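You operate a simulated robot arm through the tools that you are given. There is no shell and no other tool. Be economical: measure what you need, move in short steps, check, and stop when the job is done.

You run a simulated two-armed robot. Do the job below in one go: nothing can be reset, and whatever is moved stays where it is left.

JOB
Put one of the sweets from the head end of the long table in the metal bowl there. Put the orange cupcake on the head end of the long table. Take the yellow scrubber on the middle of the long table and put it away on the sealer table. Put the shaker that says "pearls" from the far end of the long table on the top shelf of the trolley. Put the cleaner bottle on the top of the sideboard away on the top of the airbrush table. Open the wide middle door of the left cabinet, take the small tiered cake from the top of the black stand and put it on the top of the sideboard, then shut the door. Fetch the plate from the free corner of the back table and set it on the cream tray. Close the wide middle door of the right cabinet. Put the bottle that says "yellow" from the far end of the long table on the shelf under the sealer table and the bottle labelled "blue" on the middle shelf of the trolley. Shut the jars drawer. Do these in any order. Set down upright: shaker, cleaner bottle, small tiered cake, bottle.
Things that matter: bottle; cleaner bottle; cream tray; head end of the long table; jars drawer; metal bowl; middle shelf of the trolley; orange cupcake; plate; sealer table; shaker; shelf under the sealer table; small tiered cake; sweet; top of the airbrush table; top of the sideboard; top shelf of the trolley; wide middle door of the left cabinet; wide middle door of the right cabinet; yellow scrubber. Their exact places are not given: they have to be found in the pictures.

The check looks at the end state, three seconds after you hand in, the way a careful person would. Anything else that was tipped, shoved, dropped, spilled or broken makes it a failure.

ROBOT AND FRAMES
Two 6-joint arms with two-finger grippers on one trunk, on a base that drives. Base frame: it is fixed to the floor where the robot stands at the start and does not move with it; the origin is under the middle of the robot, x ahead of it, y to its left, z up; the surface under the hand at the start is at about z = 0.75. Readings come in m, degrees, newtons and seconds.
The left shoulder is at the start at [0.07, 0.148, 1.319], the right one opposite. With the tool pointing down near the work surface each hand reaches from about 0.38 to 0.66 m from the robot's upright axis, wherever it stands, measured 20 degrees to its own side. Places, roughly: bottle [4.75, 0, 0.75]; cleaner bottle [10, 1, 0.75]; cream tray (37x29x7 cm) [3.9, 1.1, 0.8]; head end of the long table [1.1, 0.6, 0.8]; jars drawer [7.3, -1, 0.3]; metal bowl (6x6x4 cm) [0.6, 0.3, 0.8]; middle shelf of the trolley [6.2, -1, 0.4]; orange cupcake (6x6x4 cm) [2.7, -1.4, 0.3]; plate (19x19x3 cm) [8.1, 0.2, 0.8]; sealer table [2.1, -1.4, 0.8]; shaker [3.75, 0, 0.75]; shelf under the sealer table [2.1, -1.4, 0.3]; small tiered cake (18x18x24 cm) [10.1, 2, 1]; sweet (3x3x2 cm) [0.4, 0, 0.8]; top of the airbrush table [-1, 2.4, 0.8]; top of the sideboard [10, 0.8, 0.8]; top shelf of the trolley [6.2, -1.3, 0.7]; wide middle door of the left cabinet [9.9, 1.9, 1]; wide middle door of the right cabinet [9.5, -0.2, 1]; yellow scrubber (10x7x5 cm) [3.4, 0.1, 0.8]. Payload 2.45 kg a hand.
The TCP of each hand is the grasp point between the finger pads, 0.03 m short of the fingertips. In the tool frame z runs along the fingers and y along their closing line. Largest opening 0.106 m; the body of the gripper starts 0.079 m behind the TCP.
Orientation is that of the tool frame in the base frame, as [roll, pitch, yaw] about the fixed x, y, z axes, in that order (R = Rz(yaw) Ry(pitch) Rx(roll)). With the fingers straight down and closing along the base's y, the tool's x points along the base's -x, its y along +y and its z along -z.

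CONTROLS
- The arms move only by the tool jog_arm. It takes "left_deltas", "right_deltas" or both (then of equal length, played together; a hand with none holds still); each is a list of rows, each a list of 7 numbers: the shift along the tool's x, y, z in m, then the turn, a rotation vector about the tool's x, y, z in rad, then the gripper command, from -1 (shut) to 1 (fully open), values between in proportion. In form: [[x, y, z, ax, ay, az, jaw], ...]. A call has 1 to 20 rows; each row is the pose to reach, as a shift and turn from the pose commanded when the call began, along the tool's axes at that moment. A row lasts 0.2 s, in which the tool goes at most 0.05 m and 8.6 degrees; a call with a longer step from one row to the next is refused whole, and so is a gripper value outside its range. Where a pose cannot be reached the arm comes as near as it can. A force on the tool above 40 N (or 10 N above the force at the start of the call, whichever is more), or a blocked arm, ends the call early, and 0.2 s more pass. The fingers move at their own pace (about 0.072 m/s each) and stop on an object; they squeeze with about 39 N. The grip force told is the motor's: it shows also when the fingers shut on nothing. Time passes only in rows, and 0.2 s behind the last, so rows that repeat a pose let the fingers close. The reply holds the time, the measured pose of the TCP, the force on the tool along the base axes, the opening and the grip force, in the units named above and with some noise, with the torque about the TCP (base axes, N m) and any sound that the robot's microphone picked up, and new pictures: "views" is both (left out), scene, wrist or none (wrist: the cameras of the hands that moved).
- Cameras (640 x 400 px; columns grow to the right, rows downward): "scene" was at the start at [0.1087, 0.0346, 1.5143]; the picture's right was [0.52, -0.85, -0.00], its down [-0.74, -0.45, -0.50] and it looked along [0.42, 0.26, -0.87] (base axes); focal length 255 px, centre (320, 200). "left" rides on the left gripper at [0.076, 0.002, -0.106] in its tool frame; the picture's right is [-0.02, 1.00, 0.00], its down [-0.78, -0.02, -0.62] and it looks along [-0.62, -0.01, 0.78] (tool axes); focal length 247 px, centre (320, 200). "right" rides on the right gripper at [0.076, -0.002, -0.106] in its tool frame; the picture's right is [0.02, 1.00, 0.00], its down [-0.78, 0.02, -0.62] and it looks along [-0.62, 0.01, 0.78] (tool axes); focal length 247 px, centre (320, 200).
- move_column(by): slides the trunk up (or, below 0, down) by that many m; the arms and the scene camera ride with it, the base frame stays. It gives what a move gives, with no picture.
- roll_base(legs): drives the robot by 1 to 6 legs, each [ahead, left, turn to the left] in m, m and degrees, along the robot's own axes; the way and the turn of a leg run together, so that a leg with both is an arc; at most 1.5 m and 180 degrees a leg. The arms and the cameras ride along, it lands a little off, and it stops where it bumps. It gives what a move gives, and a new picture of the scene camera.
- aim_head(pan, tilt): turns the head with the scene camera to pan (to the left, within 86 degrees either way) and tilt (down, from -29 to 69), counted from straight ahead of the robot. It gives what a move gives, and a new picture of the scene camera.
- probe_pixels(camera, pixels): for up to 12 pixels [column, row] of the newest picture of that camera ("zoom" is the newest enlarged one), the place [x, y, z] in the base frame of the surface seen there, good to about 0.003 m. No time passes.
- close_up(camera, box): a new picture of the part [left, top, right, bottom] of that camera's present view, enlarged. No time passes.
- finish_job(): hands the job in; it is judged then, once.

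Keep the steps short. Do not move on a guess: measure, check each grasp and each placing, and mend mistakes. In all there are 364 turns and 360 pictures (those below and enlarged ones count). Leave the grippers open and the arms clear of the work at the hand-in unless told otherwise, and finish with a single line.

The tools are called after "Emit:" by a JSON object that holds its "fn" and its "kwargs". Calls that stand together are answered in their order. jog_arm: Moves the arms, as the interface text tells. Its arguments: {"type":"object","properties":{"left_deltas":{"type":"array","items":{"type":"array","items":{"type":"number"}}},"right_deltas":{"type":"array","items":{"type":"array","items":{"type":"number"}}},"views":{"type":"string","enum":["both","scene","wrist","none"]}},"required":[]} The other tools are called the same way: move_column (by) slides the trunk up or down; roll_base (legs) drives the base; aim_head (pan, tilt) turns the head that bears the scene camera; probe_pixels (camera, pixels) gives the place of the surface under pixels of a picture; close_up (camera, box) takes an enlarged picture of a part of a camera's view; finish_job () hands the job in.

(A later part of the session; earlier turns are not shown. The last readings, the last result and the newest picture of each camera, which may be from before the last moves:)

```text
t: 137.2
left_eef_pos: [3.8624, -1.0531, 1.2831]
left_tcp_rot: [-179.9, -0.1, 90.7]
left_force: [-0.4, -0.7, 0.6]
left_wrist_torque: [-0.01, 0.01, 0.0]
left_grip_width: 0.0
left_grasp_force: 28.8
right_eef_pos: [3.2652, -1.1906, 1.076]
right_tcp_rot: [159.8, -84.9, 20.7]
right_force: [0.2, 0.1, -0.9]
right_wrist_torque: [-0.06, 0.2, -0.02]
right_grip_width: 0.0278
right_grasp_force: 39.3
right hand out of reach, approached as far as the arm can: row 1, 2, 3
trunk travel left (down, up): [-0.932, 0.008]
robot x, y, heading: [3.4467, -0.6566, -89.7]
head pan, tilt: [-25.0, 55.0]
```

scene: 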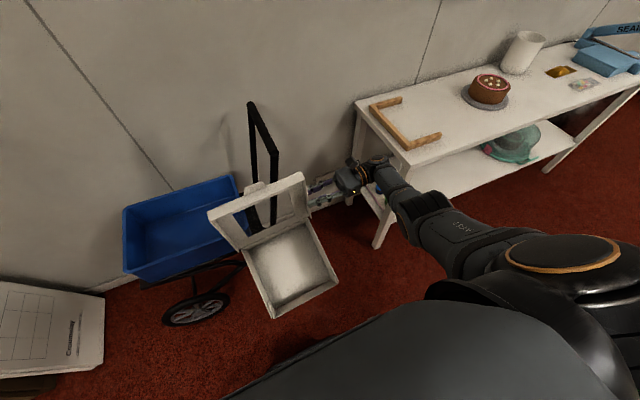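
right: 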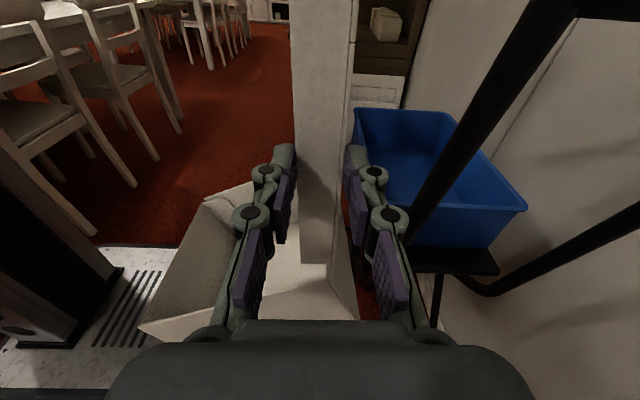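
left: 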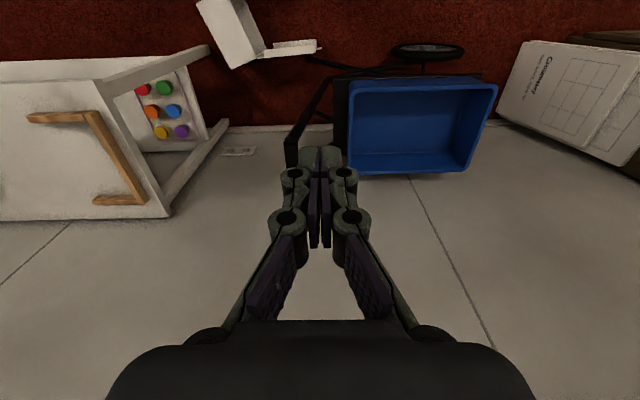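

Emit:
{"fn": "roll_base", "kwargs": {"legs": [[0, -0.8, 0], [0.15, 0, -0.5]]}}

Emit:
{"fn": "aim_head", "kwargs": {"pan": -12, "tilt": 55}}

```text
t: 142.5
left_eef_pos: [3.0435, -1.2137, 1.2847]
left_tcp_rot: [-179.9, 0.1, 89.7]
left_force: [0.5, 0.8, 0.1]
left_wrist_torque: [0.0, 0.0, 0.03]
left_grip_width: 0.0001
left_grasp_force: 28.5
right_eef_pos: [2.4445, -1.3417, 1.0787]
right_tcp_rot: [157.8, -84.9, 21.9]
right_force: [-0.8, -0.6, 0.9]
right_wrist_torque: [-0.03, -0.17, 0.0]
right_grip_width: 0.0273
right_grasp_force: 39.2
trunk travel left (down, up): [-0.932, 0.008]
robot x, y, heading: [2.6306, -0.8147, -90.1]
head pan, tilt: [-25.0, 55.0]
```

scene: 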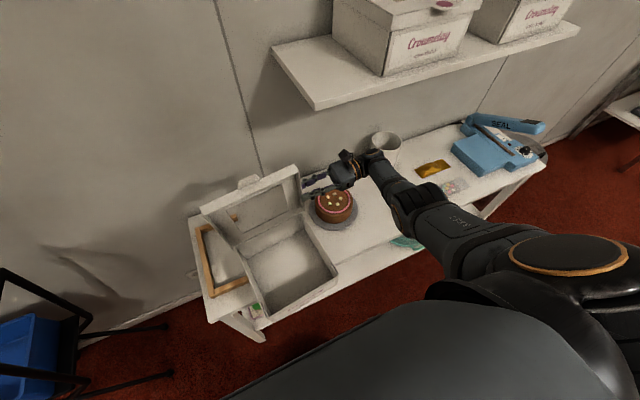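

```text
t: 143.3
left_eef_pos: [3.0435, -1.2171, 1.2828]
left_tcp_rot: [-179.9, 0.1, 89.8]
left_force: [-0.1, -0.7, 0.7]
left_wrist_torque: [0.01, -0.03, -0.01]
left_grip_width: 0.0
left_grasp_force: 28.8
right_eef_pos: [2.4443, -1.3447, 1.0759]
right_tcp_rot: [159.5, -84.9, 20.1]
right_force: [-0.9, -0.4, 1.1]
right_wrist_torque: [-0.02, -0.31, -0.06]
right_grip_width: 0.0275
right_grasp_force: 38.9
trunk travel left (down, up): [-0.932, 0.008]
robot x, y, heading: [2.636, -0.8118, -90.1]
head pan, tilt: [-12.0, 55.0]
```

scene: 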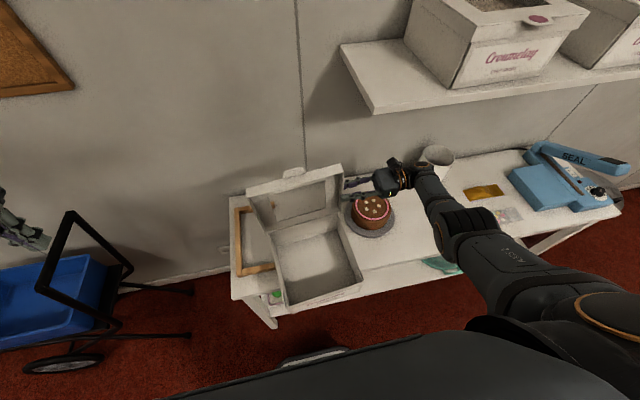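

Emit:
{"fn": "close_up", "kwargs": {"camera": "scene", "box": [220, 150, 420, 330]}}

Emit:
{"fn": "probe_pixels", "kwargs": {"camera": "scene", "pixels": [[285, 306], [362, 283], [338, 212], [263, 240], [310, 260], [345, 175], [250, 190], [292, 172], [285, 295], [360, 275], [240, 272]]}}

```text
2.22 times, centred on (320, 240) of scene
```

zoom: 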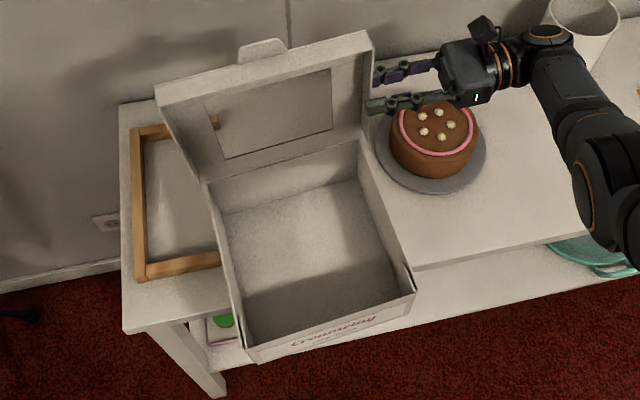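

```text
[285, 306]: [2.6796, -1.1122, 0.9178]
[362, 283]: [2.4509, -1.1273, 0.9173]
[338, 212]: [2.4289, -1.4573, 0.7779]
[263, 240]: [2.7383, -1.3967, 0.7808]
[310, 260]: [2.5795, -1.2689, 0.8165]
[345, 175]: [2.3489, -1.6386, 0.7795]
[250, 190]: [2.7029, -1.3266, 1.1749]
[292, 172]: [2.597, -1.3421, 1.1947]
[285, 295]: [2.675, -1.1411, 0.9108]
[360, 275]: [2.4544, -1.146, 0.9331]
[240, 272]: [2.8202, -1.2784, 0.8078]
```

The box hangs about 3.5 cm above the table, level, lid open. I'll ease 4 cm forward so it rests well on the table, then lower the trunk.

Emit:
{"fn": "roll_base", "kwargs": {"legs": [[0.045, 0, 0]]}}

Emit:
{"fn": "move_column", "kwargs": {"by": -0.03}}

Emit:
{"fn": "close_up", "kwargs": {"camera": "scene", "box": [220, 150, 420, 330]}}

```text
t: 144.2
left_eef_pos: [3.0436, -1.2528, 1.2869]
left_tcp_rot: [-179.9, 0.5, 89.8]
left_force: [0.2, 0.2, 0.2]
left_wrist_torque: [-0.12, 0.02, -0.04]
left_grip_width: 0.0
left_grasp_force: 28.5
right_eef_pos: [2.4443, -1.3813, 1.0809]
right_tcp_rot: [154.6, -84.7, 25.1]
right_force: [0.3, 0.1, 1.4]
right_wrist_torque: [-0.06, -0.12, -0.15]
right_grip_width: 0.0276
right_grasp_force: 39.6
trunk travel left (down, up): [-0.932, 0.008]
robot x, y, heading: [2.6307, -0.8568, -90.0]
head pan, tilt: [-12.0, 55.0]
```

scene: 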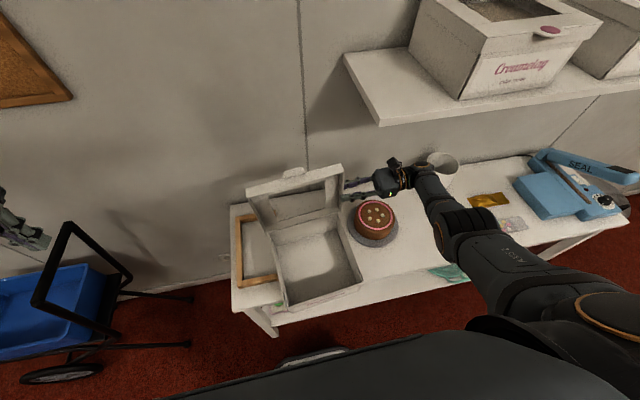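

```text
t: 144.9
left_eef_pos: [3.0433, -1.2597, 1.2552]
left_tcp_rot: [-179.9, -0.1, 89.8]
left_force: [0.4, -0.3, -1.2]
left_wrist_torque: [-0.03, -0.01, 0.0]
left_grip_width: 0.0002
left_grasp_force: 28.5
right_eef_pos: [2.443, -1.3877, 1.0456]
right_tcp_rot: [159.5, -84.9, 20.4]
right_force: [0.1, -0.2, -0.1]
right_wrist_torque: [-0.08, -0.29, -0.17]
right_grip_width: 0.0277
right_grasp_force: 39.7
trunk travel left (down, up): [-0.902, 0.038]
robot x, y, heading: [2.6311, -0.8533, -90.3]
head pan, tilt: [-12.0, 55.0]
```

```text
2.22 times, centred on (320, 240) of scene
```

zoom: 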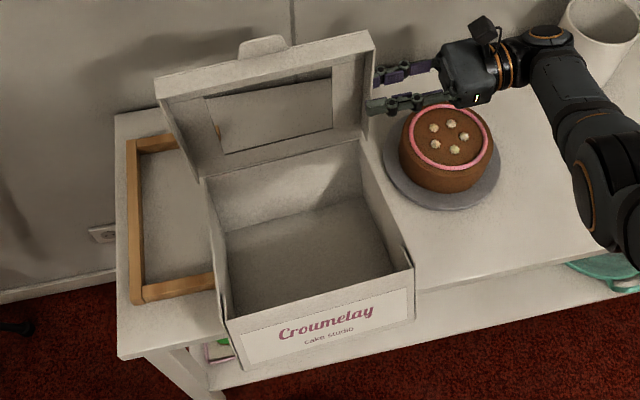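

Emit:
{"fn": "probe_pixels", "kwargs": {"camera": "zoom", "pixels": [[242, 366], [412, 315], [325, 345], [228, 322], [412, 268], [300, 240], [212, 290], [335, 130]]}}

```text
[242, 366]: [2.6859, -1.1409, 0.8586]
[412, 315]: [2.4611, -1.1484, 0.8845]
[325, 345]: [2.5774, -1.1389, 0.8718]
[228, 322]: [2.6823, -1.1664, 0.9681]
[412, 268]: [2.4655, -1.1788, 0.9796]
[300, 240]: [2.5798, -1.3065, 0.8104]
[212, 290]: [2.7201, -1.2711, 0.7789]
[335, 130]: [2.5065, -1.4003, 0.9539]
```

The L end of the body is raised because the lid (held leaning toward me) is at its hinge stop. I'll roll the hand about its own axis so the lid leans back and the body comes down flat.

Emit:
{"fn": "jog_arm", "kwargs": {"right_deltas": [[0, 0, 0, 0, 0, 0.1, -0.8], [0, 0, 0, 0, 0, 0.2, -0.8], [0, 0, 0, 0, 0, 0.3, -0.8], [0, 0, 0, 0, 0, 0.36, -0.8]], "views": "none"}}

Emit:
{"fn": "close_up", "kwargs": {"camera": "scene", "box": [220, 150, 420, 330]}}

Emit:
{"fn": "probe_pixels", "kwargs": {"camera": "zoom", "pixels": [[242, 366], [412, 315], [325, 345], [228, 322], [412, 268], [300, 240], [212, 290], [335, 130]]}}

```text
t: 145.9
left_eef_pos: [3.0436, -1.2621, 1.2546]
left_tcp_rot: [180.0, 0.0, 89.8]
left_force: [-0.1, -0.2, -0.3]
left_wrist_torque: [0.01, -0.02, 0.0]
left_grip_width: 0.0
left_grasp_force: 27.9
right_eef_pos: [2.4437, -1.3914, 1.0473]
right_tcp_rot: [-104.2, -70.5, -77.0]
right_force: [-2.5, -2.6, 4.8]
right_wrist_torque: [-0.31, -0.97, -0.63]
right_grip_width: 0.028
right_grasp_force: 38.7
trunk travel left (down, up): [-0.902, 0.038]
robot x, y, heading: [2.6311, -0.8583, -90.1]
head pan, tilt: [-12.0, 55.0]
```

```text
2.22 times, centred on (320, 240) of scene
```

zoom: 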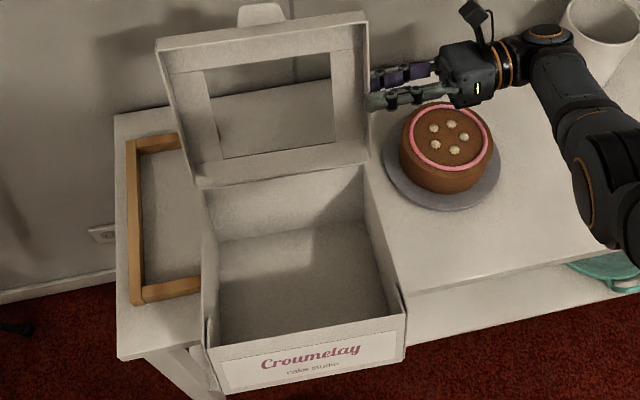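

```text
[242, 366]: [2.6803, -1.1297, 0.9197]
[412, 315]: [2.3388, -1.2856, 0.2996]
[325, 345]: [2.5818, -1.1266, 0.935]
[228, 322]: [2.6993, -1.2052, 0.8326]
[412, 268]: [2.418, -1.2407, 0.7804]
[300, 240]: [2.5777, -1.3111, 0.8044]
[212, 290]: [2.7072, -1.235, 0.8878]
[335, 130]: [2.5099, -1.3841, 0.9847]
```

Emit:
{"fn": "probe_pixels", "kwargs": {"camera": "zoom", "pixels": [[225, 352], [395, 318], [232, 390], [395, 358], [240, 310], [370, 280], [205, 200], [360, 168], [165, 42], [360, 20]]}}

```text
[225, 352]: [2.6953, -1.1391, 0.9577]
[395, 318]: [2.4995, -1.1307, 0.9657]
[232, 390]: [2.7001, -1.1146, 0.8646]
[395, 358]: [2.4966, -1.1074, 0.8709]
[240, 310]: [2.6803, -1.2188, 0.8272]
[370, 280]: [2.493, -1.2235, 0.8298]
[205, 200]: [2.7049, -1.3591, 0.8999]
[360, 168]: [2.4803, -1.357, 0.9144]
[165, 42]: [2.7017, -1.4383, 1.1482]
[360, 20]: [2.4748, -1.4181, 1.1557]
```

The hinge has friction and holds its angle. I'll roll the hand another 0.22 rad so the body comes flat.

Emit:
{"fn": "jog_arm", "kwargs": {"right_deltas": [[0, 0, 0, 0, 0, 0.11, -0.8], [0, 0, 0, 0, 0, 0.22, -0.8], [0, 0, 0, 0, 0, 0.22, -0.8]], "views": "none"}}

Emit:
{"fn": "close_up", "kwargs": {"camera": "scene", "box": [220, 150, 420, 330]}}

Emit:
{"fn": "probe_pixels", "kwargs": {"camera": "zoom", "pixels": [[225, 352], [395, 318], [232, 385], [390, 358], [205, 200], [360, 168], [165, 42], [360, 20]]}}

```text
t: 146.7
left_eef_pos: [3.0444, -1.2622, 1.2527]
left_tcp_rot: [-179.9, -0.1, 89.8]
left_force: [0.1, 0.6, -0.7]
left_wrist_torque: [0.0, -0.02, -0.02]
left_grip_width: 0.0002
left_grasp_force: 28.2
right_eef_pos: [2.4433, -1.3898, 1.0453]
right_tcp_rot: [-99.2, -58.0, -82.5]
right_force: [0.5, -0.5, -0.8]
right_wrist_torque: [-0.23, 0.19, -0.02]
right_grip_width: 0.0278
right_grasp_force: 38.4
trunk travel left (down, up): [-0.902, 0.038]
robot x, y, heading: [2.6321, -0.8533, -90.1]
head pan, tilt: [-12.0, 55.0]
```

```text
2.22 times, centred on (320, 240) of scene
```

zoom: 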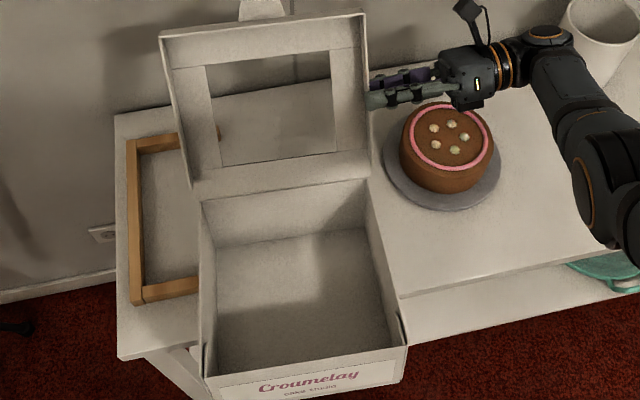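

```text
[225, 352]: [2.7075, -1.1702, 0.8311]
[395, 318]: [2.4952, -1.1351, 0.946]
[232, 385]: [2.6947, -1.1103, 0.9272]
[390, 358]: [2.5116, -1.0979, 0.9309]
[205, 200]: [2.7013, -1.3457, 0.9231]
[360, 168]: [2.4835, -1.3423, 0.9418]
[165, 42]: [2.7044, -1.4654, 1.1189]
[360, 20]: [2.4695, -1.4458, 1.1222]
```

The body is level now, about 3.5 cm up. I'll ease forward 5 cm and lower it.

Emit:
{"fn": "roll_base", "kwargs": {"legs": [[0.05, 0, 0]]}}

Emit:
{"fn": "move_column", "kwargs": {"by": -0.035}}

Emit:
{"fn": "close_up", "kwargs": {"camera": "scene", "box": [220, 150, 420, 330]}}

Emit:
{"fn": "probe_pixels", "kwargs": {"camera": "zoom", "pixels": [[225, 340], [395, 318], [232, 375], [390, 350], [205, 200], [360, 175], [170, 42], [360, 25], [300, 260]]}}

```text
t: 147.6
left_eef_pos: [3.0433, -1.3018, 1.2564]
left_tcp_rot: [-179.9, 0.4, 89.8]
left_force: [-0.2, 2.1, 0.4]
left_wrist_torque: [-0.12, -0.02, 0.0]
left_grip_width: 0.0
left_grasp_force: 29.3
right_eef_pos: [2.4439, -1.432, 1.0502]
right_tcp_rot: [-99.2, -58.5, -82.5]
right_force: [0.0, 0.7, -1.0]
right_wrist_torque: [-0.2, 0.27, -0.11]
right_grip_width: 0.0278
right_grasp_force: 39.5
trunk travel left (down, up): [-0.902, 0.038]
robot x, y, heading: [2.6349, -0.9098, -90.0]
head pan, tilt: [-12.0, 55.0]
```

scene: 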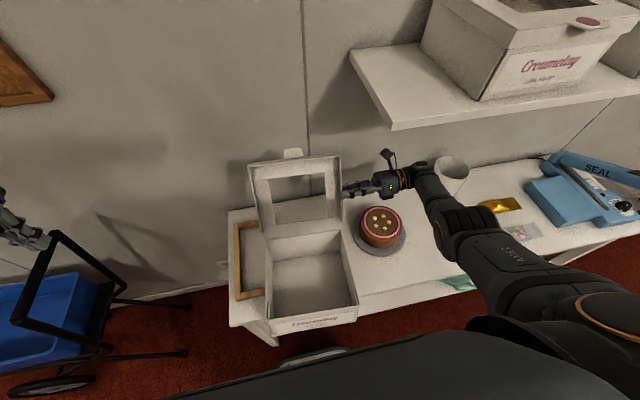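

```text
t: 148.4
left_eef_pos: [3.0448, -1.3115, 1.218]
left_tcp_rot: [-179.9, -0.1, 89.8]
left_force: [-0.3, 0.1, -0.3]
left_wrist_torque: [0.01, -0.02, -0.04]
left_grip_width: 0.0
left_grasp_force: 28.6
right_eef_pos: [2.444, -1.4394, 1.0102]
right_tcp_rot: [-99.0, -58.1, -82.5]
right_force: [-0.2, -3.8, 1.1]
right_wrist_torque: [-0.19, -0.43, -0.46]
right_grip_width: 0.0277
right_grasp_force: 38.8
trunk travel left (down, up): [-0.867, 0.073]
robot x, y, heading: [2.6294, -0.9062, -90.2]
head pan, tilt: [-12.0, 55.0]
```

```text
2.22 times, centred on (320, 240) of scene
```

zoom: 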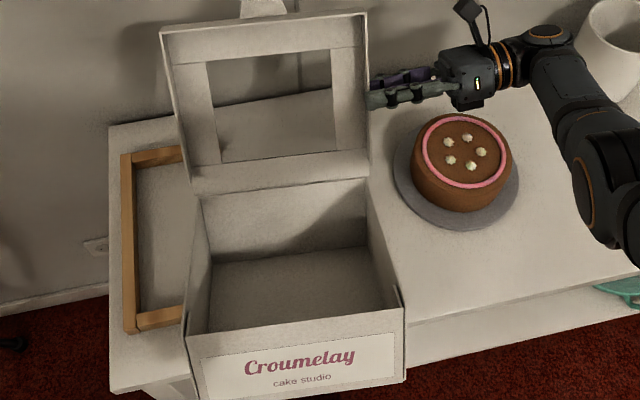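

```text
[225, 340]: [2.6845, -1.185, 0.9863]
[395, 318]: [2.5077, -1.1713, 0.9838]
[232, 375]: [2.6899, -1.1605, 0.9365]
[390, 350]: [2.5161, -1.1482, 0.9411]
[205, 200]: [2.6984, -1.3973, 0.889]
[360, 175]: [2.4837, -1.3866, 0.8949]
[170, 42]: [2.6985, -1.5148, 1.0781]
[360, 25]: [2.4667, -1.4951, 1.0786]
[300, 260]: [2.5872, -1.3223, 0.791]
```

Emit:
{"fn": "jog_arm", "kwargs": {"right_deltas": [[0, 0, 0, 0, 0, 0.11, -0.8], [0, 0, 0, 0, 0, 0.22, -0.8], [0, 0, 0, 0, 0, 0.33, -0.8], [0, 0, 0, 0, 0, 0.36, -0.8]], "views": "none"}}

Emit:
{"fn": "close_up", "kwargs": {"camera": "scene", "box": [220, 150, 420, 330]}}

Emit:
{"fn": "probe_pixels", "kwargs": {"camera": "zoom", "pixels": [[225, 345], [395, 318], [232, 375], [390, 350], [205, 200], [360, 175], [175, 42], [355, 30], [300, 260]]}}

```text
t: 149.4
left_eef_pos: [3.0427, -1.3108, 1.2181]
left_tcp_rot: [-179.9, -0.1, 89.8]
left_force: [-0.4, 0.3, -1.1]
left_wrist_torque: [-0.05, -0.01, 0.0]
left_grip_width: 0.0002
left_grasp_force: 28.7
right_eef_pos: [2.4445, -1.4393, 1.0111]
right_tcp_rot: [-96.1, -37.6, -86.6]
right_force: [-0.4, -0.5, -1.2]
right_wrist_torque: [-0.25, 0.25, 0.0]
right_grip_width: 0.0278
right_grasp_force: 38.9
trunk travel left (down, up): [-0.867, 0.073]
robot x, y, heading: [2.6336, -0.9085, -90.3]
head pan, tilt: [-12.0, 55.0]
```

```text
2.22 times, centred on (320, 240) of scene
```

zoom: 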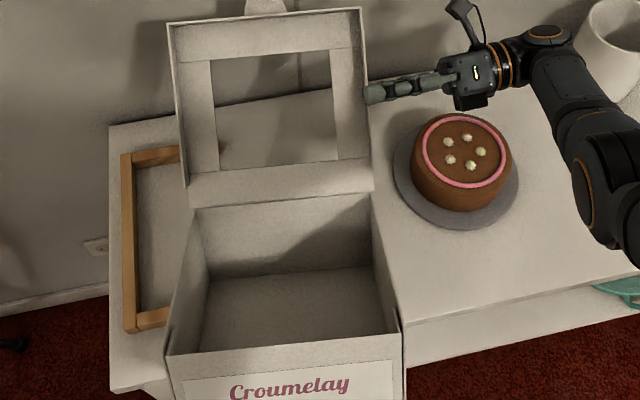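

```text
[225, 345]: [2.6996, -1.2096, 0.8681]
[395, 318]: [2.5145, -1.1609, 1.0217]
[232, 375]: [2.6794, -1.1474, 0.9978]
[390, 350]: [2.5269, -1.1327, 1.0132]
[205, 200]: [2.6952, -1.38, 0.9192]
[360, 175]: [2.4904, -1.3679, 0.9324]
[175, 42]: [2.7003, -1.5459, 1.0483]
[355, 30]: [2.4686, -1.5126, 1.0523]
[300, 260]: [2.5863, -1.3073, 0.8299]
```

The hinge friction keeps the body tilted. I'll lower 2.5 cm so the far bottom edge rests on the table, then release so the body settles flat.

Emit:
{"fn": "move_column", "kwargs": {"by": -0.025}}

Emit:
{"fn": "jog_arm", "kwargs": {"right_deltas": [[0, 0, 0, 0, 0, 0, -0.3], [0, 0, 0, 0, 0, 0, 0], [0, 0, 0, 0, 0, 0, 0], [0, 0, 0, 0, 0, 0, 0]], "views": "scene"}}

Emit:
{"fn": "close_up", "kwargs": {"camera": "scene", "box": [220, 150, 420, 330]}}

```text
t: 150.1
left_eef_pos: [3.0443, -1.3112, 1.1942]
left_tcp_rot: [-179.9, -0.2, 89.8]
left_force: [0.3, 0.2, -0.1]
left_wrist_torque: [0.02, 0.0, -0.01]
left_grip_width: 0.0001
left_grasp_force: 28.2
right_eef_pos: [2.4445, -1.4399, 0.9859]
right_tcp_rot: [-95.9, -37.8, -86.8]
right_force: [-3.4, -6.0, 3.9]
right_wrist_torque: [-0.39, -0.53, -0.9]
right_grip_width: 0.0273
right_grasp_force: 38.8
trunk travel left (down, up): [-0.842, 0.098]
robot x, y, heading: [2.6339, -0.9047, -90.1]
head pan, tilt: [-12.0, 55.0]
```

```text
t: 151.1
left_eef_pos: [3.0446, -1.3108, 1.1928]
left_tcp_rot: [-179.9, 0.0, 89.8]
left_force: [-0.1, 0.5, 1.2]
left_wrist_torque: [0.01, -0.02, -0.04]
left_grip_width: 0.0
left_grasp_force: 28.4
right_eef_pos: [2.4451, -1.4391, 0.986]
right_tcp_rot: [-96.0, -37.8, -86.6]
right_force: [0.9, -1.0, -0.7]
right_wrist_torque: [0.01, 0.03, -0.03]
right_grip_width: 0.0533
right_grasp_force: 0.3
trunk travel left (down, up): [-0.842, 0.098]
robot x, y, heading: [2.6338, -0.9071, -89.9]
head pan, tilt: [-12.0, 55.0]
```

scene: 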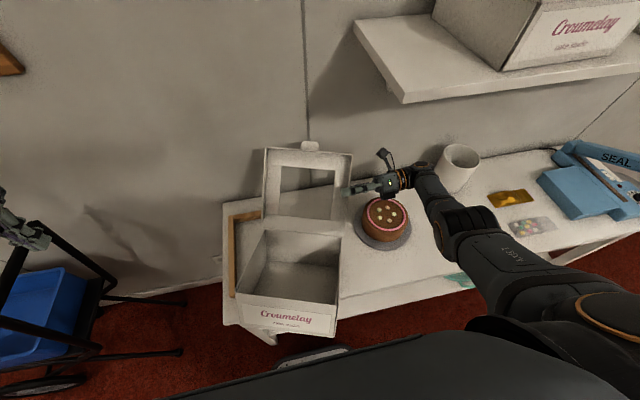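

```text
2.22 times, centred on (320, 240) of scene
```

zoom: 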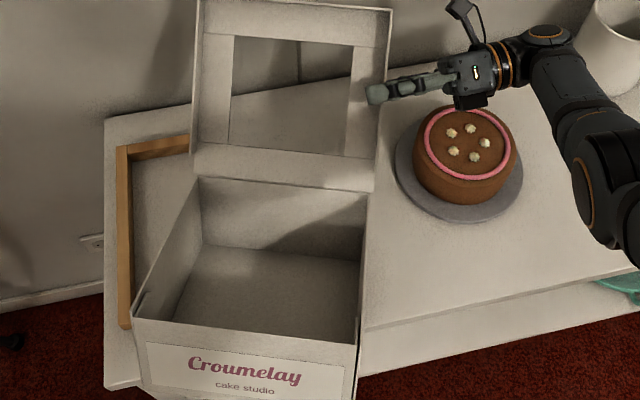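

The box stands with its lid open. I'll back the hand straight out along its own axis, then raise the trunk clear.

Emit:
{"fn": "jog_arm", "kwargs": {"right_deltas": [[0, 0, -0.03, 0, 0, 0, 0], [0, 0, -0.06, 0, 0, 0, 0], [0, 0, -0.09, 0, 0, 0, 0]], "views": "wrist"}}

Emit:
{"fn": "move_column", "kwargs": {"by": 0.09}}

```text
t: 151.9
left_eef_pos: [3.0441, -1.3113, 1.1927]
left_tcp_rot: [-179.8, -0.1, 89.8]
left_force: [-0.5, -0.3, 0.2]
left_wrist_torque: [0.02, 0.03, 0.01]
left_grip_width: 0.0
left_grasp_force: 28.9
right_eef_pos: [2.3852, -1.4286, 1.0011]
right_tcp_rot: [-96.1, -37.7, -86.6]
right_force: [0.7, 0.4, -0.8]
right_wrist_torque: [0.0, 0.0, 0.01]
right_grip_width: 0.0528
right_grasp_force: 0.0
right hand out of reach, approached as far as the arm can: row 1, 2, 3
trunk travel left (down, up): [-0.842, 0.098]
robot x, y, heading: [2.6311, -0.9037, -90.1]
head pan, tilt: [-12.0, 55.0]
```

right: 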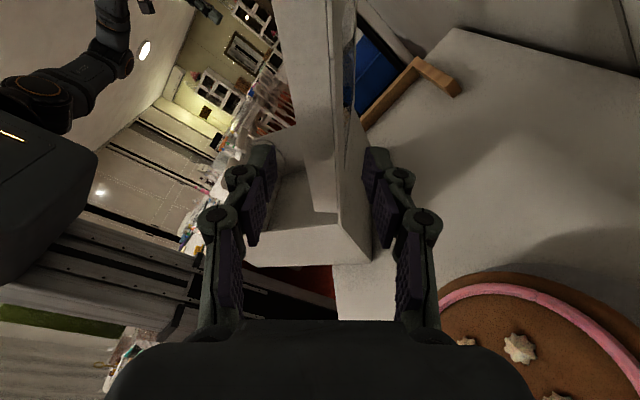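

```text
t: 153.2
left_eef_pos: [3.0433, -1.3118, 1.2824]
left_tcp_rot: [-179.9, -0.1, 89.8]
left_force: [-0.4, 0.7, 0.1]
left_wrist_torque: [-0.03, 0.0, -0.03]
left_grip_width: 0.0
left_grasp_force: 28.4
right_eef_pos: [2.3843, -1.4275, 1.0906]
right_tcp_rot: [-96.0, -37.6, -86.6]
right_force: [0.7, -0.3, 0.0]
right_wrist_torque: [-0.02, -0.01, -0.03]
right_grip_width: 0.053
right_grasp_force: 0.1
trunk travel left (down, up): [-0.932, 0.008]
robot x, y, heading: [2.6335, -0.9055, -90.3]
head pan, tilt: [-12.0, 55.0]
```

Emit:
{"fn": "roll_base", "kwargs": {"legs": [[-0.1, 0, 0]]}}

Emit:
{"fn": "jog_arm", "kwargs": {"right_deltas": [[0, 0, 0, 0, 0, -0.13, 0], [0, 0, 0, 0, 0, -0.26, 0], [0, 0, 0, 0, 0, -0.39, 0], [0, 0, 0, 0, 0, -0.52, 0], [0, 0, 0, 0, 0, -0.65, 0], [0, 0, 0, 0, 0, -0.78, 0], [0, 0, 0, 0, 0, -0.91, 0], [0, 0, 0, 0, 0, -0.94, 0]], "views": "none"}}

Emit:
{"fn": "jog_arm", "kwargs": {"right_deltas": [[0, 0, 0, 0, -0.13, 0, 0], [0, 0, 0, 0, -0.26, 0, 0], [0, 0, 0, 0, -0.39, 0, 0], [0, 0, 0, 0, -0.52, 0, 0], [0, 0, 0, 0, -0.65, 0, 0], [0, 0, 0, 0, -0.78, 0, 0], [0, 0, 0, 0, -0.91, 0, 0], [0, 0, 0, 0, -1.04, 0, 0], [0, 0, 0, 0, -1.17, 0, 0], [0, 0, 0, 0, -1.3, 0, 0], [0, 0, 0, 0, -1.43, 0, 0]], "views": "scene"}}

```text
t: 154.3
left_eef_pos: [3.0445, -1.2151, 1.282]
left_tcp_rot: [-179.8, -0.3, 90.0]
left_force: [0.1, -0.7, 0.2]
left_wrist_torque: [0.07, 0.0, 0.02]
left_grip_width: 0.0
left_grasp_force: 28.6
right_eef_pos: [2.3848, -1.3321, 1.0895]
right_tcp_rot: [-96.0, -37.4, -86.6]
right_force: [-0.4, -1.0, -0.5]
right_wrist_torque: [-0.01, -0.02, 0.05]
right_grip_width: 0.0533
right_grasp_force: 0.0
trunk travel left (down, up): [-0.932, 0.008]
robot x, y, heading: [2.6338, -0.8061, -90.1]
head pan, tilt: [-12.0, 55.0]
```

scene: 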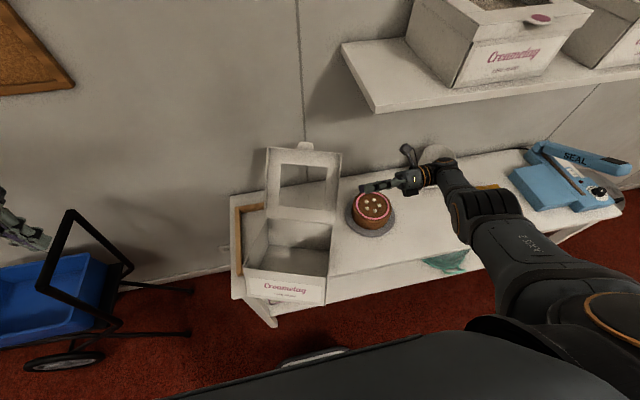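

```text
t: 156.1
left_eef_pos: [3.0447, -1.2116, 1.2831]
left_tcp_rot: [-180.0, -0.1, 89.9]
left_force: [-0.9, 0.4, -0.7]
left_wrist_torque: [0.03, -0.01, 0.03]
left_grip_width: 0.0
left_grasp_force: 28.8
right_eef_pos: [2.3868, -1.3282, 1.0919]
right_tcp_rot: [159.2, -84.8, 20.7]
right_force: [0.9, 0.6, -0.4]
right_wrist_torque: [0.01, 0.02, 0.01]
right_grip_width: 0.053
right_grasp_force: 0.0
trunk travel left (down, up): [-0.932, 0.008]
robot x, y, heading: [2.6339, -0.8051, -90.2]
head pan, tilt: [-12.0, 55.0]
```

```text
t: 158.5
left_eef_pos: [3.0461, -1.2114, 1.2828]
left_tcp_rot: [-179.8, -0.1, 90.0]
left_force: [1.2, -0.1, 0.3]
left_wrist_torque: [0.0, 0.0, 0.03]
left_grip_width: 0.0
left_grasp_force: 28.3
right_eef_pos: [2.3872, -1.3283, 1.0925]
right_tcp_rot: [178.3, -3.2, 0.0]
right_force: [0.0, 0.4, 0.2]
right_wrist_torque: [0.01, 0.01, 0.0]
right_grip_width: 0.0531
right_grasp_force: 0.1
trunk travel left (down, up): [-0.932, 0.008]
robot x, y, heading: [2.6389, -0.8073, -90.0]
head pan, tilt: [-12.0, 55.0]
```

scene: 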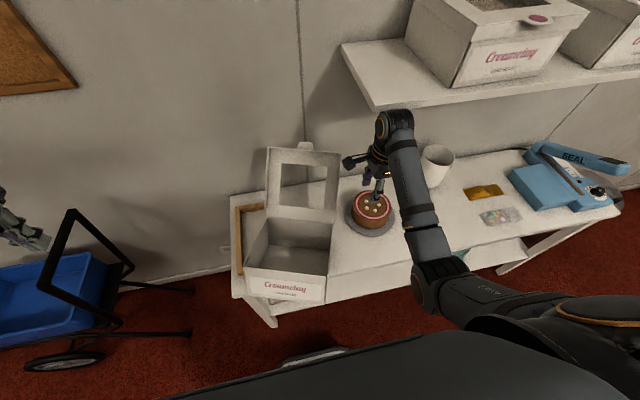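

Hand is down-pointing again. Now I'll measure the box in place.

Emit:
{"fn": "close_up", "kwargs": {"camera": "scene", "box": [220, 130, 420, 330]}}

Emit:
{"fn": "probe_pixels", "kwargs": {"camera": "scene", "pixels": [[247, 272], [325, 283], [247, 295], [323, 304], [330, 222], [270, 217], [270, 150], [338, 158], [290, 255], [305, 146]]}}

```text
2.00 times, centred on (320, 230) of scene
```

zoom: 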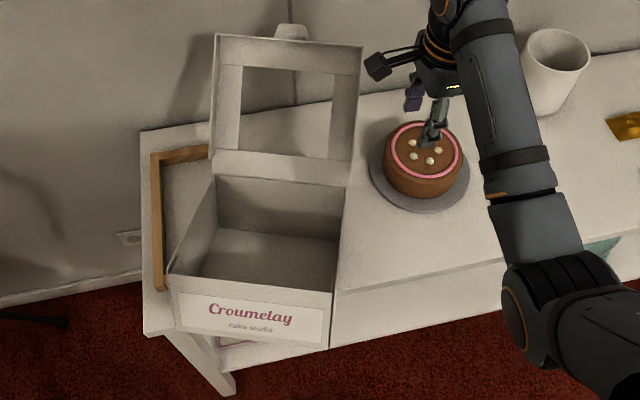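

```text
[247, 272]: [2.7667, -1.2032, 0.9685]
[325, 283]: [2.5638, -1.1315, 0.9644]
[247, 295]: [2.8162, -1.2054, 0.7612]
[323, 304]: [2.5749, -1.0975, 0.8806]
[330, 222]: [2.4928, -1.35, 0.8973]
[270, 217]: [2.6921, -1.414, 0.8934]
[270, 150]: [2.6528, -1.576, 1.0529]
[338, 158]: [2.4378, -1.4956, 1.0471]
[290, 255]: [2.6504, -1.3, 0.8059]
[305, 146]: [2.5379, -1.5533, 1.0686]
```

The box is open with its label wall at mid-top (2.665, -1.167, 0.967), yawed about -19°, its corner propped on the frame bar. I'll reposition the base so the right hand can grip that wall.

Emit:
{"fn": "roll_base", "kwargs": {"legs": [[-0.11, 0, 0], [0, 0.22, 0]]}}

Emit:
{"fn": "jog_arm", "kwargs": {"right_deltas": [[0, 0, 0, 0, 0, 0.11, 0.3], [0, 0, 0, 0, 0, 0.22, 0.3], [0, 0, 0, 0, 0, 0.33, 0.3], [0, 0, 0, 0, 0, 0.33, 0.3]], "views": "wrist"}}

```text
t: 161.0
left_eef_pos: [3.2621, -1.1003, 1.2832]
left_tcp_rot: [179.9, -0.1, 90.3]
left_force: [-0.8, 0.2, 0.9]
left_wrist_torque: [0.03, -0.07, -0.01]
left_grip_width: 0.0
left_grasp_force: 28.5
right_eef_pos: [2.6047, -1.2213, 1.0906]
right_tcp_rot: [178.2, -3.5, 0.3]
right_force: [0.1, 0.2, -0.4]
right_wrist_torque: [0.0, -0.03, 0.02]
right_grip_width: 0.053
right_grasp_force: 0.1
trunk travel left (down, up): [-0.932, 0.008]
robot x, y, heading: [2.8529, -0.6953, -90.1]
head pan, tilt: [-12.0, 55.0]
```

scene: 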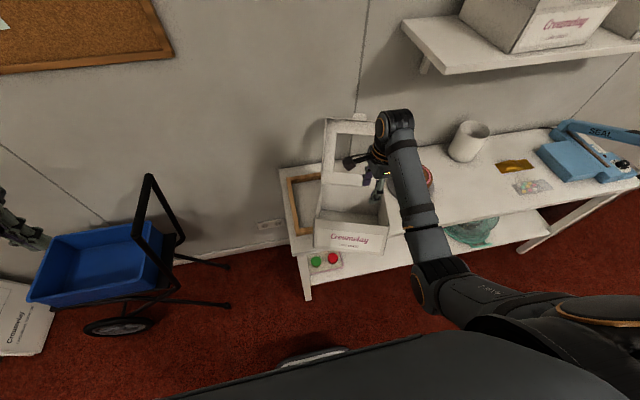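

```text
t: 162.0
left_eef_pos: [3.2671, -1.0988, 1.2838]
left_tcp_rot: [-179.8, 0.0, 90.1]
left_force: [0.1, -0.5, 0.5]
left_wrist_torque: [0.01, 0.02, -0.01]
left_grip_width: 0.0
left_grasp_force: 28.8
right_eef_pos: [2.6099, -1.22, 1.0912]
right_tcp_rot: [179.4, -3.7, -18.6]
right_force: [-0.2, -0.5, -0.1]
right_wrist_torque: [-0.01, 0.03, -0.01]
right_grip_width: 0.0687
right_grasp_force: 0.1
trunk travel left (down, up): [-0.932, 0.008]
robot x, y, heading: [2.8526, -0.7007, -89.9]
head pan, tilt: [-12.0, 55.0]
```

right: 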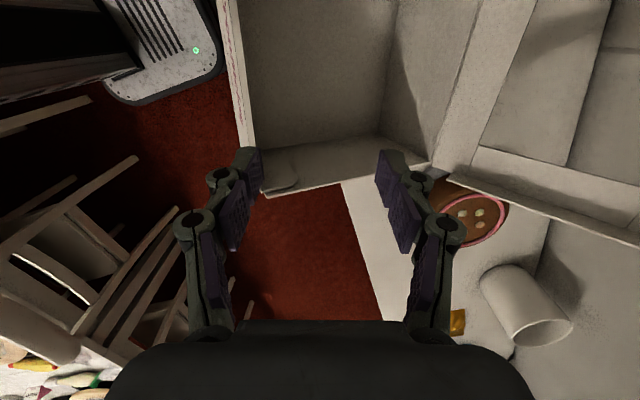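

Emit:
{"fn": "probe_pixels", "kwargs": {"camera": "right", "pixels": [[237, 60], [243, 110], [228, 60], [248, 150], [230, 10], [320, 90], [430, 160], [265, 190]]}}

```text
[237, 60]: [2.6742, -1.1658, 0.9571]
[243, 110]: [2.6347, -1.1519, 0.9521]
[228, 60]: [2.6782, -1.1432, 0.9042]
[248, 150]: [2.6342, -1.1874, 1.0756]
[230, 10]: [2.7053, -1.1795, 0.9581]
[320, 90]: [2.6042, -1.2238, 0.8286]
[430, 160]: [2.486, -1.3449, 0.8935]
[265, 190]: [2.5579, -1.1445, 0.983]
```

Emit:
{"fn": "jog_arm", "kwargs": {"right_deltas": [[0.015, -0.035, 0.0, 0, 0, 0, 0.4], [0.03, -0.07, 0.03, 0, 0, 0, 0.4], [0.035, -0.078, 0.07, 0, 0, 0, 0.4], [0.035, -0.078, 0.11, 0, 0, 0, 0.4], [0.035, -0.078, 0.138, 0, 0, 0, 0.4], [0.035, -0.078, 0.138, 0, 0, 0, -0.3], [0.035, -0.078, 0.138, 0, 0, 0, -1], [0.035, -0.078, 0.138, 0, 0, 0, -1], [0.035, -0.078, 0.138, 0, 0, 0, -1]], "views": "wrist"}}

```text
t: 164.0
left_eef_pos: [3.2665, -1.0999, 1.2834]
left_tcp_rot: [-179.9, 0.0, 90.2]
left_force: [-0.3, 0.0, -0.6]
left_wrist_torque: [0.03, 0.01, 0.03]
left_grip_width: 0.0002
left_grasp_force: 28.7
right_eef_pos: [2.6732, -1.16, 0.9566]
right_tcp_rot: [179.4, -3.7, -18.6]
right_force: [0.1, -1.3, 0.4]
right_wrist_torque: [-0.05, 0.02, 0.0]
right_grip_width: 0.0057
right_grasp_force: 31.3
right hand out of reach, approached as far as the arm can: row 1
trunk travel left (down, up): [-0.932, 0.008]
robot x, y, heading: [2.8568, -0.6984, -89.6]
head pan, tilt: [-12.0, 55.0]
```

right: 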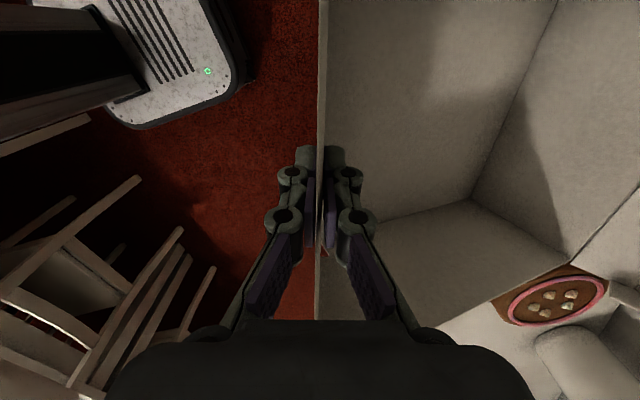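

The wall is gripped (5.7 mm). I'll lift slightly and see how the box hangs.

Emit:
{"fn": "jog_arm", "kwargs": {"right_deltas": [[0, 0, -0.02, 0, 0, 0, -1], [0, 0, -0.04, 0, 0, 0, -1], [0, 0, -0.06, 0, 0, 0, -1], [0, 0, -0.08, 0, 0, 0, -1], [0, 0, -0.1, 0, 0, 0, -1]], "views": "both"}}

```text
t: 165.2
left_eef_pos: [3.2667, -1.1001, 1.2839]
left_tcp_rot: [-179.8, -0.1, 90.1]
left_force: [0.7, -0.7, -0.3]
left_wrist_torque: [0.01, 0.0, -0.01]
left_grip_width: 0.0001
left_grasp_force: 28.5
right_eef_pos: [2.6679, -1.161, 1.0569]
right_tcp_rot: [179.5, -3.6, -18.6]
right_force: [1.0, 0.2, -0.7]
right_wrist_torque: [-0.06, -0.14, 0.0]
right_grip_width: 0.0061
right_grasp_force: 31.2
trunk travel left (down, up): [-0.932, 0.008]
robot x, y, heading: [2.8526, -0.6948, -89.8]
head pan, tilt: [-12.0, 55.0]
```

scene: 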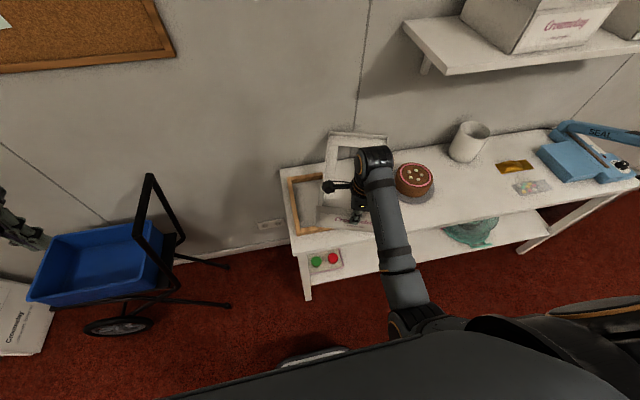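
right: 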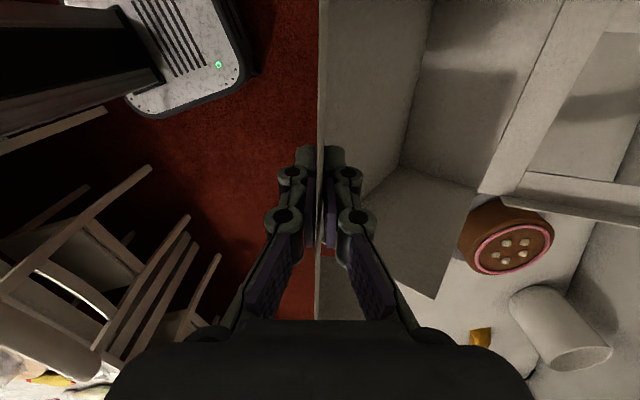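

Emit:
{"fn": "jog_arm", "kwargs": {"right_deltas": [[0, 0, -0.03, 0, 0, 0, -1], [0, 0, -0.06, 0, 0, -0.1, -1], [0, 0, -0.07, 0, 0, -0.23, -1], [0, 0, -0.07, 0, 0, -0.36, -1], [0, 0, -0.07, 0, 0, -0.49, -1]], "views": "both"}}

```text
t: 166.4
left_eef_pos: [3.2665, -1.0957, 1.2854]
left_tcp_rot: [-179.9, 0.0, 90.2]
left_force: [-0.4, -0.3, 0.9]
left_wrist_torque: [0.0, 0.01, 0.01]
left_grip_width: 0.0
left_grasp_force: 29.0
right_eef_pos: [2.6732, -1.1684, 1.0833]
right_tcp_rot: [177.3, -3.1, 9.5]
right_force: [1.3, 11.7, 9.4]
right_wrist_torque: [0.71, -0.8, -1.38]
right_grip_width: 0.0136
right_grasp_force: 38.9
right hand out of reach, approached as far as the arm can: row 1, 2, 3, 4, 5
trunk travel left (down, up): [-0.932, 0.008]
robot x, y, heading: [2.8556, -0.6977, -89.8]
head pan, tilt: [-12.0, 55.0]
```

scene: 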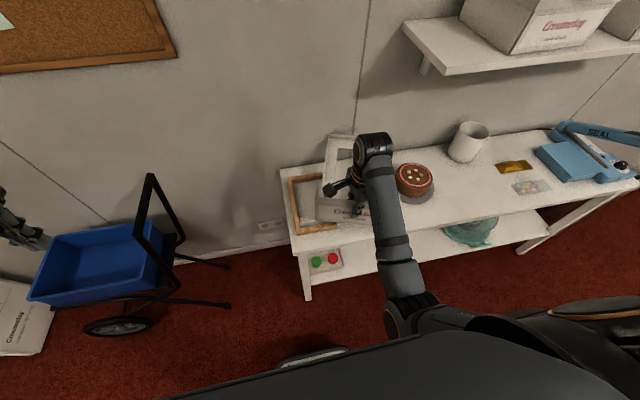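
right: 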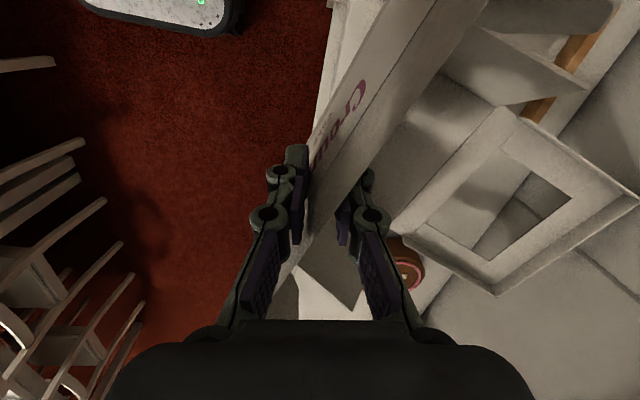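

The box didn't turn with the hand; its far end is still caught. I'll turn the hand back to relieve that and look again.

Emit:
{"fn": "jog_arm", "kwargs": {"right_deltas": [[0, 0, 0, 0, 0, 0.13, -1], [0, 0, 0, 0, 0, 0.26, -1], [0, 0, 0, 0, 0, 0.39, -1], [0, 0, 0, 0, 0, 0.47, -1]], "views": "wrist"}}

Emit:
{"fn": "aim_head", "kwargs": {"pan": 12, "tilt": 45}}

```text
t: 167.4
left_eef_pos: [3.2663, -1.0967, 1.2837]
left_tcp_rot: [-179.9, 0.0, 90.3]
left_force: [0.2, 0.0, 0.5]
left_wrist_torque: [0.0, -0.01, -0.01]
left_grip_width: 0.0
left_grasp_force: 28.9
right_eef_pos: [2.6699, -1.169, 1.0805]
right_tcp_rot: [179.2, -3.8, -17.6]
right_force: [-2.1, 9.6, 8.4]
right_wrist_torque: [0.88, 0.35, -0.57]
right_grip_width: 0.0059
right_grasp_force: 31.4
trunk travel left (down, up): [-0.932, 0.008]
robot x, y, heading: [2.8549, -0.6986, -90.0]
head pan, tilt: [-12.0, 55.0]
```

right: 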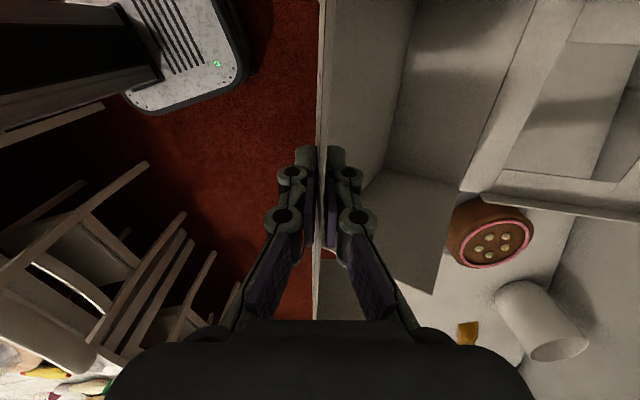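

```text
t: 168.3
left_eef_pos: [3.266, -1.0973, 1.2844]
left_tcp_rot: [-179.9, 0.1, 90.2]
left_force: [0.6, -0.2, 0.4]
left_wrist_torque: [0.02, -0.01, 0.01]
left_grip_width: 0.0
left_grasp_force: 28.3
right_eef_pos: [2.669, -1.1688, 1.0797]
right_tcp_rot: [179.2, -3.6, -17.5]
right_force: [-1.8, 8.1, 7.2]
right_wrist_torque: [0.74, 0.12, -0.63]
right_grip_width: 0.0058
right_grasp_force: 31.1
trunk travel left (down, up): [-0.932, 0.008]
robot x, y, heading: [2.8526, -0.698, -89.9]
head pan, tilt: [12.0, 45.0]
```

scene: 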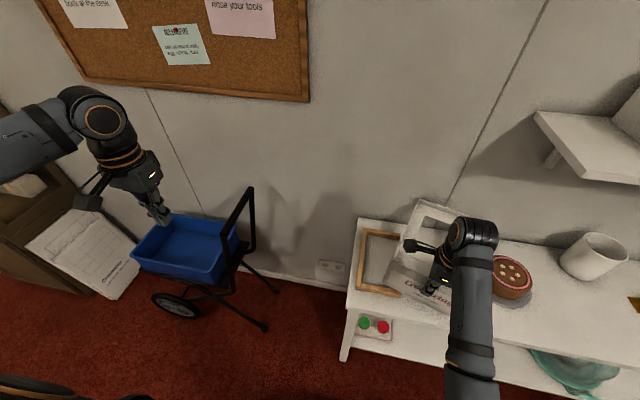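

The lid is pressing on the back wall, which blocks the turn. Better to keep the far end sliding on the table and use the wall grip to guide the box into the frame. It is square, so it fits with the label toward the aisle. I'll lower, square up the yaw, then slide it back over the near bar.

Emit:
{"fn": "jog_arm", "kwargs": {"right_deltas": [[0, 0, 0.04, 0, 0, 0, -1], [0, 0, 0.08, 0, 0, 0, -1], [0, 0, 0.118, 0, 0, 0, -1], [0, 0, 0.118, 0, 0, -0.1, -1], [0, 0, 0.118, 0, 0, -0.2, -1], [0, 0, 0.118, 0, 0, -0.305, -1], [0.0167, 0.027, 0.118, 0, 0, -0.305, -1], [0.033, 0.054, 0.118, 0, 0, -0.305, -1]], "views": "both"}}

```text
t: 170.1
left_eef_pos: [3.2657, -1.1024, 1.2827]
left_tcp_rot: [-179.8, -0.1, 90.2]
left_force: [-0.6, 0.2, -0.2]
left_wrist_torque: [0.02, 0.03, 0.01]
left_grip_width: 0.0001
left_grasp_force: 28.8
right_eef_pos: [2.6897, -1.2367, 0.9603]
right_tcp_rot: [178.3, -3.3, -0.1]
right_force: [0.8, 0.3, 0.0]
right_wrist_torque: [0.06, -0.17, 0.03]
right_grip_width: 0.0062
right_grasp_force: 31.2
trunk travel left (down, up): [-0.932, 0.008]
robot x, y, heading: [2.852, -0.6968, -89.8]
head pan, tilt: [12.0, 45.0]
```

scene: 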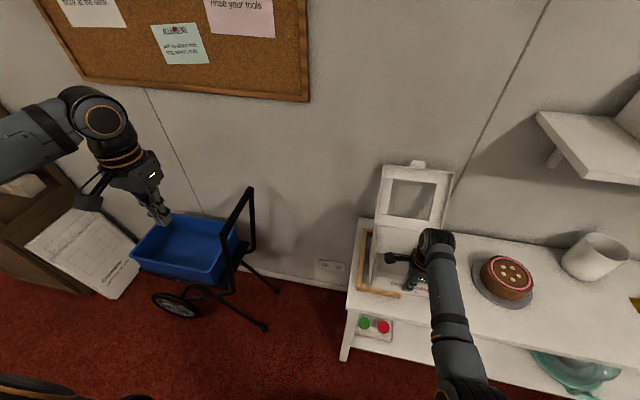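
right: 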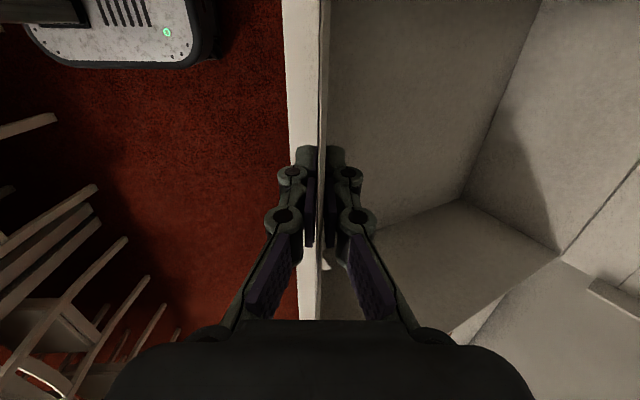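

The box is square and sliding well. I'll move 5 cm further toward the wall and check the alignment with the frame.

Emit:
{"fn": "jog_arm", "kwargs": {"right_deltas": [[0, 0.025, 0, 0, 0, 0, -1], [0, 0.053, 0, 0, 0, 0, -1], [0, 0.053, 0, 0, 0, 0, -1]], "views": "none"}}

Emit:
{"fn": "close_up", "kwargs": {"camera": "scene", "box": [330, 150, 550, 350]}}

Emit:
{"fn": "probe_pixels", "kwargs": {"camera": "scene", "pixels": [[377, 224], [440, 228], [372, 262], [366, 290], [375, 285], [366, 232], [360, 262], [400, 295], [452, 172], [384, 163]]}}

```text
t: 170.9
left_eef_pos: [3.266, -1.0993, 1.2835]
left_tcp_rot: [-179.9, 0.0, 90.2]
left_force: [0.1, -1.0, -0.1]
left_wrist_torque: [0.02, -0.01, 0.02]
left_grip_width: 0.0
left_grasp_force: 28.5
right_eef_pos: [2.6886, -1.2887, 0.9658]
right_tcp_rot: [178.2, -3.3, 0.0]
right_force: [-0.3, -0.4, -0.7]
right_wrist_torque: [-0.04, -0.15, 0.01]
right_grip_width: 0.0058
right_grasp_force: 31.2
trunk travel left (down, up): [-0.932, 0.008]
robot x, y, heading: [2.8557, -0.6956, -89.9]
head pan, tilt: [12.0, 45.0]
```

```text
2.00 times, centred on (440, 250) of scene
```

zoom: 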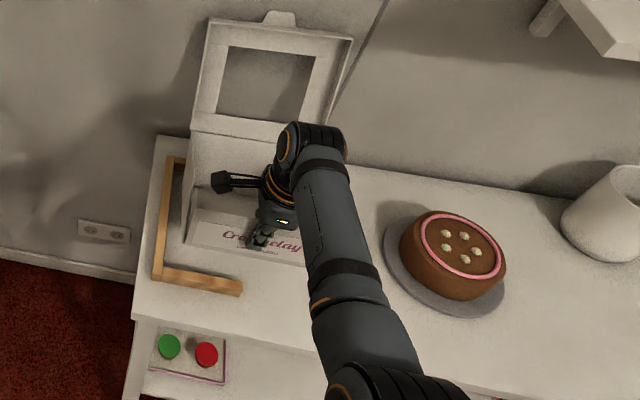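

```text
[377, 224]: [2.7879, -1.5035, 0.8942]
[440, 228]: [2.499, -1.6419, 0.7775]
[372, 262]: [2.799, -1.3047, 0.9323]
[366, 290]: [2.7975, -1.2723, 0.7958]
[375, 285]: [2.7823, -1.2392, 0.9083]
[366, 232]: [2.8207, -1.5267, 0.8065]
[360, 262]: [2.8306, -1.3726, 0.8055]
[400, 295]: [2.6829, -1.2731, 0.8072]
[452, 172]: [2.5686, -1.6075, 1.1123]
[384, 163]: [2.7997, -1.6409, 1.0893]
```

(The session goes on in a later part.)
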